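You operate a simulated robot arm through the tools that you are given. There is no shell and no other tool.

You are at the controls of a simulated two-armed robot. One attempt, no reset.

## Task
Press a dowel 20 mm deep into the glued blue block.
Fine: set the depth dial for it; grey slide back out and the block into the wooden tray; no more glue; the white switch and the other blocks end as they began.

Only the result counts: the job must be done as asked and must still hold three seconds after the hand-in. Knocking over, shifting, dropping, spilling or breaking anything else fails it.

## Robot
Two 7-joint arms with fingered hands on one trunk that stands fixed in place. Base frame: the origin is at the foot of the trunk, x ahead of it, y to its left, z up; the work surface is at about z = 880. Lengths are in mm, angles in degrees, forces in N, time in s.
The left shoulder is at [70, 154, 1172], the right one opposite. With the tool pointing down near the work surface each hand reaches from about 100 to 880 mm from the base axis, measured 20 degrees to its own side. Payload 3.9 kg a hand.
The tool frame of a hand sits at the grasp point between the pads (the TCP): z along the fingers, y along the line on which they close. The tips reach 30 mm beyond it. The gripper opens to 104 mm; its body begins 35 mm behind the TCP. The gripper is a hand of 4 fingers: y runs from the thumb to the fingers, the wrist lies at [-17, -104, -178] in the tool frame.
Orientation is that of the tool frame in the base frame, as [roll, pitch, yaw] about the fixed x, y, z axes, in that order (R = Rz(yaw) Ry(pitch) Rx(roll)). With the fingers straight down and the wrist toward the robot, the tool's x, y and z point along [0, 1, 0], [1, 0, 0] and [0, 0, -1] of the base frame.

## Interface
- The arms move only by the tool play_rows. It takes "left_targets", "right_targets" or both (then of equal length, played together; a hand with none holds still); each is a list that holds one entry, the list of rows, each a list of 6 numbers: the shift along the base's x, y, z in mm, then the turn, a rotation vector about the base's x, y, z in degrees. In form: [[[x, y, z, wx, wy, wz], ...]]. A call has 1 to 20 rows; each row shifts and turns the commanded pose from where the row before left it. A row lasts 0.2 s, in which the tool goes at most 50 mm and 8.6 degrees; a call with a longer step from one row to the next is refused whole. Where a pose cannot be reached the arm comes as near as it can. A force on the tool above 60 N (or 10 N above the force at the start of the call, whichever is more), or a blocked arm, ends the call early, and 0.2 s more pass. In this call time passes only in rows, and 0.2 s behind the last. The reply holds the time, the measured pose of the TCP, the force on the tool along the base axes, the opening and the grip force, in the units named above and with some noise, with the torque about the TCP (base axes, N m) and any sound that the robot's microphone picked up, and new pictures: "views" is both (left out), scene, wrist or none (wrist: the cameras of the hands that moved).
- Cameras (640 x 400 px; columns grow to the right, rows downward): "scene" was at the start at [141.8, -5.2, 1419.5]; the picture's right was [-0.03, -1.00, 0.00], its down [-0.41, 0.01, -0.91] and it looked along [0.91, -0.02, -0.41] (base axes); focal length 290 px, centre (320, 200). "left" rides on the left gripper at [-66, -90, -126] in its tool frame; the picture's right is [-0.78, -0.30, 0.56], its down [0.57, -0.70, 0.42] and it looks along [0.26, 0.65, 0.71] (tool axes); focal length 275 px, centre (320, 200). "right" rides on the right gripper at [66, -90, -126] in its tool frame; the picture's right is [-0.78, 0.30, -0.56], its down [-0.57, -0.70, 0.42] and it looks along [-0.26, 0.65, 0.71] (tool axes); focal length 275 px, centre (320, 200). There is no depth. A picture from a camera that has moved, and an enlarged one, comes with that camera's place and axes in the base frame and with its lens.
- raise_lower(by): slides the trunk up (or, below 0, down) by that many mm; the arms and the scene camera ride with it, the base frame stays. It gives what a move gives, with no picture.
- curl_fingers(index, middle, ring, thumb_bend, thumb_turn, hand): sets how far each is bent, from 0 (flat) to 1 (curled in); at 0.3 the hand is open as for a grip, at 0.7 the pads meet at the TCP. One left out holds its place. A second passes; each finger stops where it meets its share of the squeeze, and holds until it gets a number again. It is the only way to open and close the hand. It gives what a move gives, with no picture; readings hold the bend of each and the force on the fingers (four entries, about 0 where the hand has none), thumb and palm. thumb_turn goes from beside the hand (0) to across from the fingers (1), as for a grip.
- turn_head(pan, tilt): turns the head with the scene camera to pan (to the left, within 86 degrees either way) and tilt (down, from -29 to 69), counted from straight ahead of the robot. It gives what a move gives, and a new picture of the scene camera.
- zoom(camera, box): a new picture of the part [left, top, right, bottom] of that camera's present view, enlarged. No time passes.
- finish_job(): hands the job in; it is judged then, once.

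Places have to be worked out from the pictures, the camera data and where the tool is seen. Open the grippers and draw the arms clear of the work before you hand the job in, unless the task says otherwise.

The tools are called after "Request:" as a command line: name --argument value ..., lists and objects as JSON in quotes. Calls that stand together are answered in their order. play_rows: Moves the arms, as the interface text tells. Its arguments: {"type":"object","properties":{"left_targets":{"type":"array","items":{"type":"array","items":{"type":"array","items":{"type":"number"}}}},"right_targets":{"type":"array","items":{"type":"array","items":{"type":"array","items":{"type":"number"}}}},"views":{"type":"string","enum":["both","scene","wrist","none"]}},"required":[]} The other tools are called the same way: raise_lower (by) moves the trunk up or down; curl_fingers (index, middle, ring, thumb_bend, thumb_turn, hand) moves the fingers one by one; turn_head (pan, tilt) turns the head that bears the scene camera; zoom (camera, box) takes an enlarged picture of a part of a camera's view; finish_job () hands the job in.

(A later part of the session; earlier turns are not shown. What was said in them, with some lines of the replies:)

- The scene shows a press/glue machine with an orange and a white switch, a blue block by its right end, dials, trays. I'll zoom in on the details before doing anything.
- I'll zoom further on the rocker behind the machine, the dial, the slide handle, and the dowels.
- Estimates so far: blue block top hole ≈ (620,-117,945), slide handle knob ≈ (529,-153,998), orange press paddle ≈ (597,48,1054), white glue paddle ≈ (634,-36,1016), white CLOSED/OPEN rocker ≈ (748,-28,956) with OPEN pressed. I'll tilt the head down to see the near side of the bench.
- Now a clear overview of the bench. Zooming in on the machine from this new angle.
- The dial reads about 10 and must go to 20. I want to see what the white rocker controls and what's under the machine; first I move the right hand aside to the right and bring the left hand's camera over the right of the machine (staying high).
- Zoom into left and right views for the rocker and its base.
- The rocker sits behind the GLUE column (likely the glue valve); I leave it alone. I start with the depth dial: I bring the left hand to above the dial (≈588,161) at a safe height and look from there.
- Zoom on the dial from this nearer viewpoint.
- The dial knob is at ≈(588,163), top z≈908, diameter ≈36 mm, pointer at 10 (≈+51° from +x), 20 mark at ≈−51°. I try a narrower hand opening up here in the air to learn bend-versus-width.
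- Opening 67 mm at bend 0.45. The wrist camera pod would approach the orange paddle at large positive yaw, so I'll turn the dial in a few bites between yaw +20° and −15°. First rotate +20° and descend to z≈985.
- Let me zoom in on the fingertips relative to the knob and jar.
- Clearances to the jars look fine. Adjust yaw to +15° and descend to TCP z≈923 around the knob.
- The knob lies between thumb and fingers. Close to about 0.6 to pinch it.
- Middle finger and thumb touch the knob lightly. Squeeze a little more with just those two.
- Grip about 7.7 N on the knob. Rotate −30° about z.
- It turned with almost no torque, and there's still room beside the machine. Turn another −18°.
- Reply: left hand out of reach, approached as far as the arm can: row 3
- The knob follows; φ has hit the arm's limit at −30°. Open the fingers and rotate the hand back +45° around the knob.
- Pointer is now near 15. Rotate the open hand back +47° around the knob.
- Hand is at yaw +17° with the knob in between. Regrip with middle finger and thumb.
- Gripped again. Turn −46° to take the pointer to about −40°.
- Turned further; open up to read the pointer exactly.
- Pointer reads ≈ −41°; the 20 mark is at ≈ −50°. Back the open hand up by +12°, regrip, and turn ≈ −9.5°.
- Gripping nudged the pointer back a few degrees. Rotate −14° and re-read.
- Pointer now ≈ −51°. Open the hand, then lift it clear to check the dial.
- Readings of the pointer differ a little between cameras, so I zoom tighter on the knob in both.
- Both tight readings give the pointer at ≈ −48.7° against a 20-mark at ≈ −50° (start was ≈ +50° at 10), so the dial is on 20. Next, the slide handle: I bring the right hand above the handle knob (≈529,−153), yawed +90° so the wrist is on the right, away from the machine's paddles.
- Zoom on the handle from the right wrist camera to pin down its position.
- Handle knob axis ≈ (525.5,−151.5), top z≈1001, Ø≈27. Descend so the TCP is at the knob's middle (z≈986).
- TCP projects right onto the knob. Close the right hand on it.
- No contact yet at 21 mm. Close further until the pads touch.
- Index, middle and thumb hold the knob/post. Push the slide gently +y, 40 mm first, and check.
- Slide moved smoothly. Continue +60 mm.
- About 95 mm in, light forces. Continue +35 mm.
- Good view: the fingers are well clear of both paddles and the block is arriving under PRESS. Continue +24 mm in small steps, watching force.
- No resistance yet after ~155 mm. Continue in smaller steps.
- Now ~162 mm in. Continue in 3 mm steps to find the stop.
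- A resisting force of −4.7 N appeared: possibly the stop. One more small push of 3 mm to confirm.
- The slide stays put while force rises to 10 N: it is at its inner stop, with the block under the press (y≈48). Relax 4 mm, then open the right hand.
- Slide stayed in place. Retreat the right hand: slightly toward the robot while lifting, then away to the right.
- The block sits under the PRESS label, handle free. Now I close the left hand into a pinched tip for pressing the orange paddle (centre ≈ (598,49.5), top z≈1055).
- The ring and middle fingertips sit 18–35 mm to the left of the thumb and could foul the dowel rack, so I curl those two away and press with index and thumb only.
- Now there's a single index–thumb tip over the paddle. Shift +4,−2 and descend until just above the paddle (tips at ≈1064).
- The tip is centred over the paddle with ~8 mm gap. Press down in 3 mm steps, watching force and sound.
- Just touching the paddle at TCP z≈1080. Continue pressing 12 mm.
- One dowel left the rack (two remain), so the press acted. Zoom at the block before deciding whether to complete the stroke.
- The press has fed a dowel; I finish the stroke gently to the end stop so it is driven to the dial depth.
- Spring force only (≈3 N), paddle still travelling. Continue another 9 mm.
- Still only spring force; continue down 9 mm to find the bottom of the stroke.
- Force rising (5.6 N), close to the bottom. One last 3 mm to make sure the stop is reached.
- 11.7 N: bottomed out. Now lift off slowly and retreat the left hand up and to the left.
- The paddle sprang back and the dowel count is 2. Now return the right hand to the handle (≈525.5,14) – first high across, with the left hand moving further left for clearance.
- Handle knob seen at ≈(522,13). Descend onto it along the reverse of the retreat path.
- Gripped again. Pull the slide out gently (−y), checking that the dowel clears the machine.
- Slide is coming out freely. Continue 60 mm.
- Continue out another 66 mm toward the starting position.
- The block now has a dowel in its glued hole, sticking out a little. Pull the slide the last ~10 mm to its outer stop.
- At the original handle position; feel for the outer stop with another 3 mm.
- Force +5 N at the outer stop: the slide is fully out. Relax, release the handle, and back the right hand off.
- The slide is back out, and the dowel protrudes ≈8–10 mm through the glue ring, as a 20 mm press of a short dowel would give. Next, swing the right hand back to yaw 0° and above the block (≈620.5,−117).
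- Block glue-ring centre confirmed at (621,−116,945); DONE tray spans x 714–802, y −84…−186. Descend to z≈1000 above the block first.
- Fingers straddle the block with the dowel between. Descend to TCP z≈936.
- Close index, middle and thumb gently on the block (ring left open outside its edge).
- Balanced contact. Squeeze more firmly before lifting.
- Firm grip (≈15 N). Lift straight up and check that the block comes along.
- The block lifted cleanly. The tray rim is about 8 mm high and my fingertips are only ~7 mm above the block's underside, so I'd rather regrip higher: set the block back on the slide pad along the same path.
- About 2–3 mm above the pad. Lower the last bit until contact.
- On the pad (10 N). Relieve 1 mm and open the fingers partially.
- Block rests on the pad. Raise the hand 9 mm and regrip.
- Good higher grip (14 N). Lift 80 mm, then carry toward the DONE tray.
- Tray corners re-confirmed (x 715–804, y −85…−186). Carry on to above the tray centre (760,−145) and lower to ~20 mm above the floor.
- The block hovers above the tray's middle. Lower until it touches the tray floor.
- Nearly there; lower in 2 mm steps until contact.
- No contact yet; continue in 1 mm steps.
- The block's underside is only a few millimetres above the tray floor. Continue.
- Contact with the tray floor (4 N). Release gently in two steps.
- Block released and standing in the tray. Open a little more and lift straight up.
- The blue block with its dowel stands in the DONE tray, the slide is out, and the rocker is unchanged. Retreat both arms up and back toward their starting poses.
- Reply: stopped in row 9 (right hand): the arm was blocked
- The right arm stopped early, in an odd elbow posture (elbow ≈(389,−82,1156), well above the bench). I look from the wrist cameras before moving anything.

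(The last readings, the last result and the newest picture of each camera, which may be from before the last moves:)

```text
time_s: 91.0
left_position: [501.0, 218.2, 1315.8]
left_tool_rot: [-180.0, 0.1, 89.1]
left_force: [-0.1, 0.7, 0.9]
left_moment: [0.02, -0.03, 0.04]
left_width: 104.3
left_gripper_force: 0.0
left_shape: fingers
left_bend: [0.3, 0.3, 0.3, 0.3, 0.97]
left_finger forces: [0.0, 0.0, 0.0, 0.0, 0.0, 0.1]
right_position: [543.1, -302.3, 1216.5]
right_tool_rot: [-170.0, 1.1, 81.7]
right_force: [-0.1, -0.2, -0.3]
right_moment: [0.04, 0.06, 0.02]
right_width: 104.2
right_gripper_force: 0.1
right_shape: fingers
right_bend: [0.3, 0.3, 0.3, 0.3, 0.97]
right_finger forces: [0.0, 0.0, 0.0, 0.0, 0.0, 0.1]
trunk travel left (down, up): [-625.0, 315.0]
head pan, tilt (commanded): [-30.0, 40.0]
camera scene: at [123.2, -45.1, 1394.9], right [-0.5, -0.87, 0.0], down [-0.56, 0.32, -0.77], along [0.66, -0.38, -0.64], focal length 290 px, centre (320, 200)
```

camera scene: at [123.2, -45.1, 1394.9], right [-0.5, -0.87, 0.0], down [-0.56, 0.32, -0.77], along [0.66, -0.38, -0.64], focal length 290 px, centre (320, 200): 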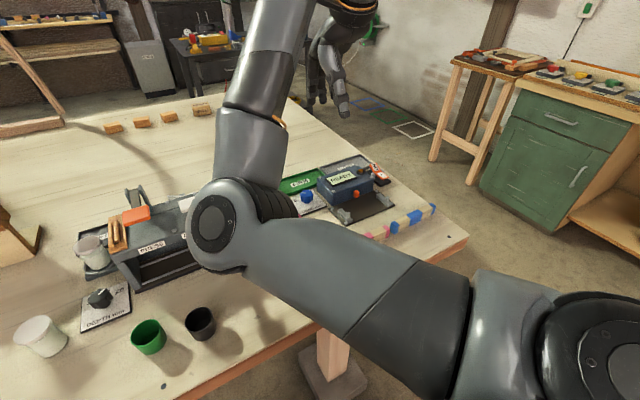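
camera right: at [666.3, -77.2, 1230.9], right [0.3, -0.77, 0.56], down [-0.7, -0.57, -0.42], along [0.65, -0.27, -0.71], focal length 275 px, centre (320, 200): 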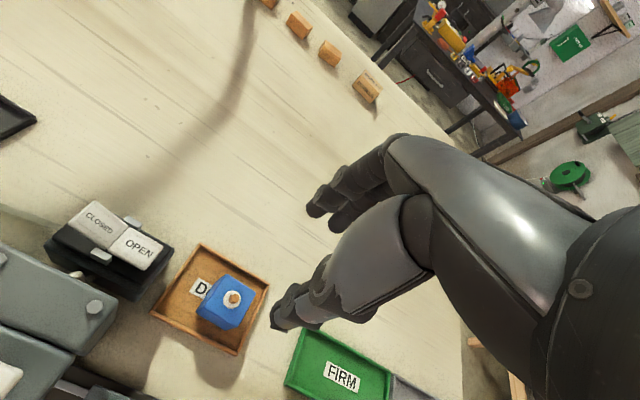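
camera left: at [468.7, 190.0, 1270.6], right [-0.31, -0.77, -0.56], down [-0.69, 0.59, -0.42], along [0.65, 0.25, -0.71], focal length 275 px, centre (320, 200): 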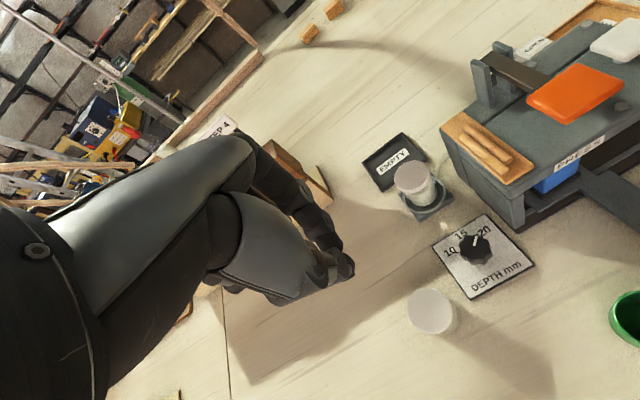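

The right camera is black because its pod tucked against its own forearm – the block was the arm folding on itself, not anything on the bench. I unfold it by moving the hand forward again and restoring its orientation.

Request:
play_rows --right_targets '[[[20, 10, 0, 0, 0, 0], [25, 15, 0, 0, -2.5, 2], [25, 15, 0, 0, -2.5, 2], [25, 15, 0, 0, -2.5, 2], [25, 15, 0, 0, -2.5, 2]]]' --views "both"

```text
time_s: 92.2
left_position: [501.0, 218.8, 1314.8]
left_tool_rot: [-180.0, 0.0, 89.0]
left_force: [-0.6, 0.4, -0.3]
left_moment: [0.05, 0.02, -0.02]
left_width: 104.1
left_gripper_force: 0.1
left_shape: fingers
left_bend: [0.3, 0.3, 0.3, 0.3, 0.97]
left_finger forces: [0.0, 0.0, 0.0, 0.0, 0.0, 0.1]
right_position: [663.3, -228.9, 1214.1]
right_tool_rot: [180.0, 0.3, 90.1]
right_force: [-0.1, 0.5, 0.1]
right_moment: [-0.03, 0.01, 0.01]
right_width: 104.3
right_gripper_force: 0.0
right_shape: fingers
right_bend: [0.3, 0.3, 0.3, 0.3, 0.97]
right_finger forces: [0.1, 0.0, 0.0, 0.1, 0.0, 0.0]
trunk travel left (down, up): [-625.0, 315.0]
head pan, tilt (commanded): [-30.0, 40.0]
camera scene: at [123.9, -45.1, 1394.8], right [-0.5, -0.87, 0.0], down [-0.56, 0.32, -0.77], along [0.66, -0.38, -0.64], focal length 290 px, centre (320, 200)
camera right: at [573.8, -161.7, 1340.2], right [0.3, -0.77, 0.56], down [-0.7, -0.58, -0.42], along [0.65, -0.27, -0.71], focal length 275 px, centre (320, 200)
```

scene: 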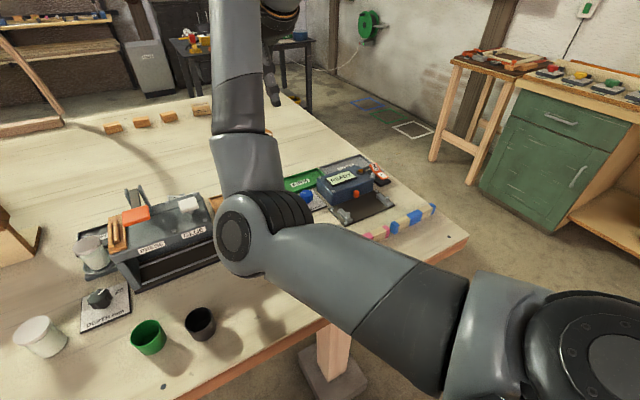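
right: 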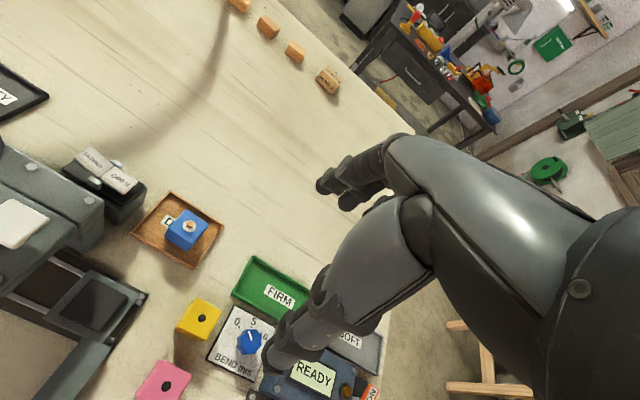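

Unfolded, and from the right camera the yellow and pink blocks, slide and tray all look right. Move the right hand up and to the right, keeping it forward so it doesn't fold again.

Request:
play_rows --right_targets '[[[0, -15, 15, 0, 0, 0], [0, -25, 20, 0, 0, 0], [0, -30, 20, 0, 0, 0], [0, -30, 15, 0, 0, 0], [0, -30, 10, 0, 0, 0]]]' --views "none"

Request:
turn_head --pan -3 --tilt 44

```text
time_s: 93.4
left_position: [501.1, 216.4, 1315.5]
left_tool_rot: [-179.9, 0.0, 88.9]
left_force: [0.6, -0.3, -0.4]
left_moment: [0.05, 0.01, -0.01]
left_width: 104.0
left_gripper_force: 0.1
left_shape: fingers
left_bend: [0.3, 0.3, 0.3, 0.3, 0.97]
left_finger forces: [0.1, 0.1, 0.1, 0.1, 0.0, 0.1]
right_position: [664.0, -361.8, 1296.9]
right_tool_rot: [180.0, 0.3, 90.1]
right_force: [-0.1, 1.0, 0.4]
right_moment: [0.04, 0.01, -0.01]
right_width: 104.1
right_gripper_force: 0.0
right_shape: fingers
right_bend: [0.3, 0.3, 0.3, 0.3, 0.97]
right_finger forces: [0.0, 0.0, 0.0, 0.0, 0.0, 0.1]
trunk travel left (down, up): [-625.0, 315.0]
head pan, tilt (commanded): [-30.0, 40.0]
```

```text
time_s: 94.3
left_position: [501.7, 217.6, 1316.1]
left_tool_rot: [180.0, 0.0, 89.1]
left_force: [0.0, 0.1, 0.4]
left_moment: [0.0, 0.03, 0.02]
left_width: 104.5
left_gripper_force: 0.0
left_shape: fingers
left_bend: [0.3, 0.3, 0.3, 0.3, 0.97]
left_finger forces: [0.0, 0.0, 0.0, 0.1, 0.1, 0.0]
right_position: [665.2, -358.5, 1296.2]
right_tool_rot: [180.0, 0.3, 90.2]
right_force: [0.0, -0.1, 0.1]
right_moment: [-0.02, 0.02, 0.01]
right_width: 104.5
right_gripper_force: 0.2
right_shape: fingers
right_bend: [0.3, 0.3, 0.3, 0.3, 0.97]
right_finger forces: [0.0, 0.0, 0.0, 0.0, 0.1, 0.0]
trunk travel left (down, up): [-625.0, 315.0]
head pan, tilt (commanded): [-3.0, 44.0]
camera scene: at [131.6, -6.9, 1389.1], right [-0.05, -1.0, 0.0], down [-0.69, 0.04, -0.72], along [0.72, -0.04, -0.69], focal length 290 px, centre (320, 200)
```

scene: 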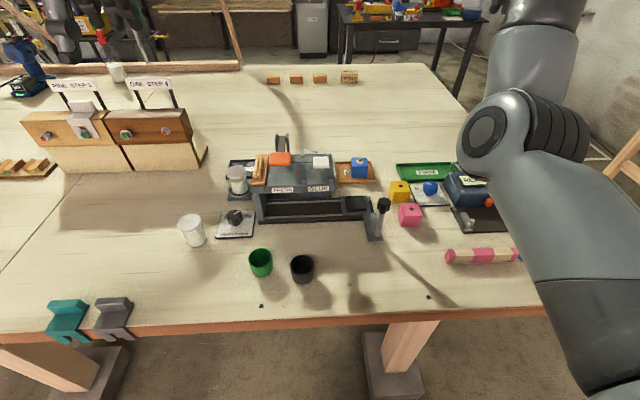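

Now the arm is clear of the work and the whole bench is visible. Final close inspection of the tray, slide, dial, switch and other blocks.

Request:
zoom --camera "scene" --box '[210, 120, 450, 270]'

Request:
zoom --camera "scene" --box '[320, 140, 430, 250]'

Request:
zoom --camera "scene" --box '[345, 150, 375, 185]'

Request:
zoom --camera "left" --box '[420, 70, 640, 300]'

Request:
zoom --camera "left" --box '[420, 235, 490, 300]'

```text
2.67 times, centred on (330, 195) of scene
camera zoom: at [131.6, -6.9, 1389.1], right [-0.05, -1.0, 0.0], down [-0.69, 0.04, -0.72], along [0.72, -0.04, -0.69], focal length 772 px, centre (293, 213)
```

zoom: 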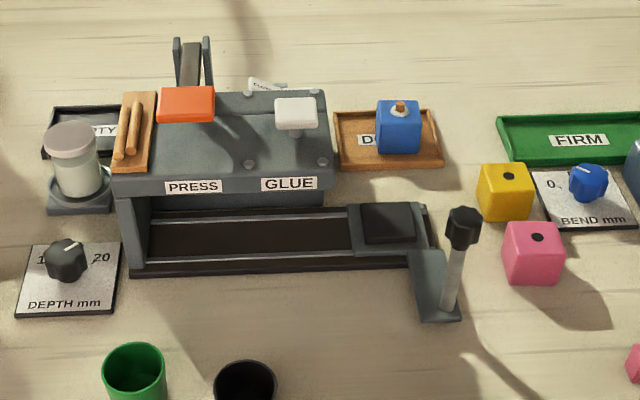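

```text
3.64 times, centred on (375, 195) of scene
camera zoom: at [131.6, -6.9, 1389.1], right [-0.05, -1.0, 0.0], down [-0.69, 0.04, -0.72], along [0.72, -0.04, -0.69], focal length 1053 px, centre (120, 218)
```

zoom: 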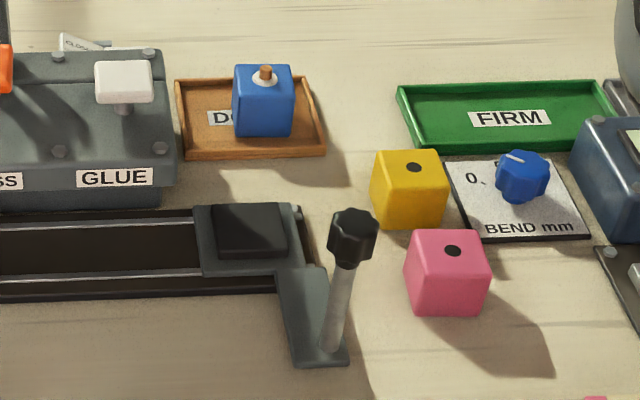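

```text
11.43 times, centred on (360, 168) of scene
camera zoom: at [131.6, -6.9, 1389.1], right [-0.05, -1.0, 0.0], down [-0.69, 0.04, -0.72], along [0.72, -0.04, -0.69], focal length 3310 px, centre (-137, 571)
```

zoom: 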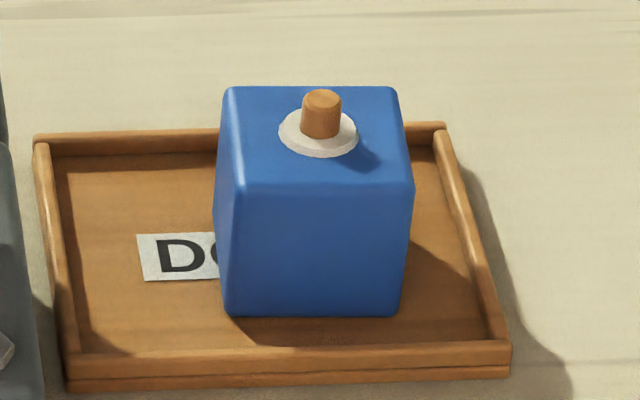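

```text
1.74 times, centred on (530, 185) of left
camera zoom: at [410.1, 154.0, 1441.5], right [-0.31, -0.77, -0.56], down [-0.69, 0.59, -0.42], along [0.65, 0.25, -0.71], focal length 479 px, centre (-45, 226)
```

zoom: 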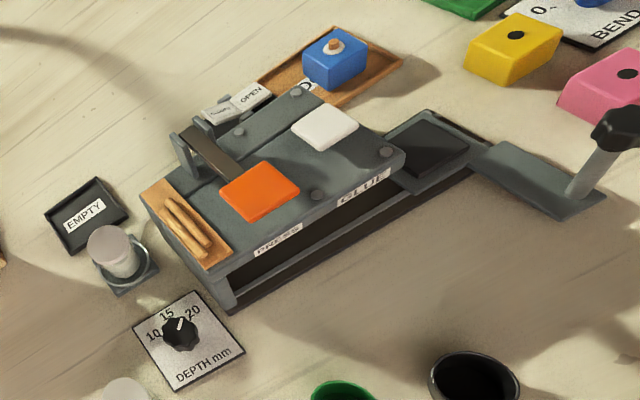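

```text
6.15 times, centred on (455, 268) of left
camera zoom: at [410.1, 154.0, 1441.5], right [-0.31, -0.77, -0.56], down [-0.69, 0.59, -0.42], along [0.65, 0.25, -0.71], focal length 1694 px, centre (-511, -215)
```

zoom: 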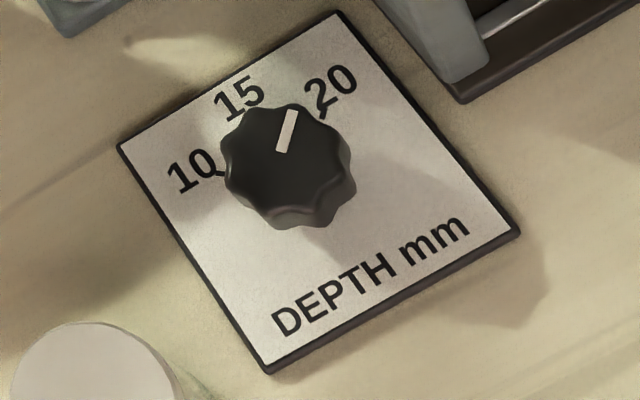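

Everything checks out. The blue block with its dowel stands level in the wooden DONE tray and the slide is fully out. The dial points at 20, the white rocker is still on OPEN, and the glue paddle was never touched. The yellow and pink blocks look unmoved; both grippers are open and the arms are clear of the bench. I hand the job in.

Request:
finish_job

```text
The job is handed in.
```

I pressed a dowel into the glued blue block and handed the job in; I have not seen the verdict. I checked everything from the camera pictures, and I never measured the dowel depth directly.

- **Depth dial:** the pointer lines up with the 20 mark, to within about 2 degrees.
- **Dowel:** one dowel left the rack and sits in the glued hole. About 8–10 mm shows above the block. That fits a 20 mm press if the dowels are about 30 mm long. The ones in the rack looked longer, so this is not a check on the depth.
- **Slide and block:** the grey slide is back at its outer stop. The block stands level in the wooden tray.
- **Glue and white switch:** I did not touch the glue paddle. The white switch still reads OPEN.
- **Other blocks:** the yellow and pink blocks appear unmoved.

On the way out the right arm folded against its own forearm and stopped. I unfolded it, and nothing on the bench appeared touched. Both hands are open and clear of the work.
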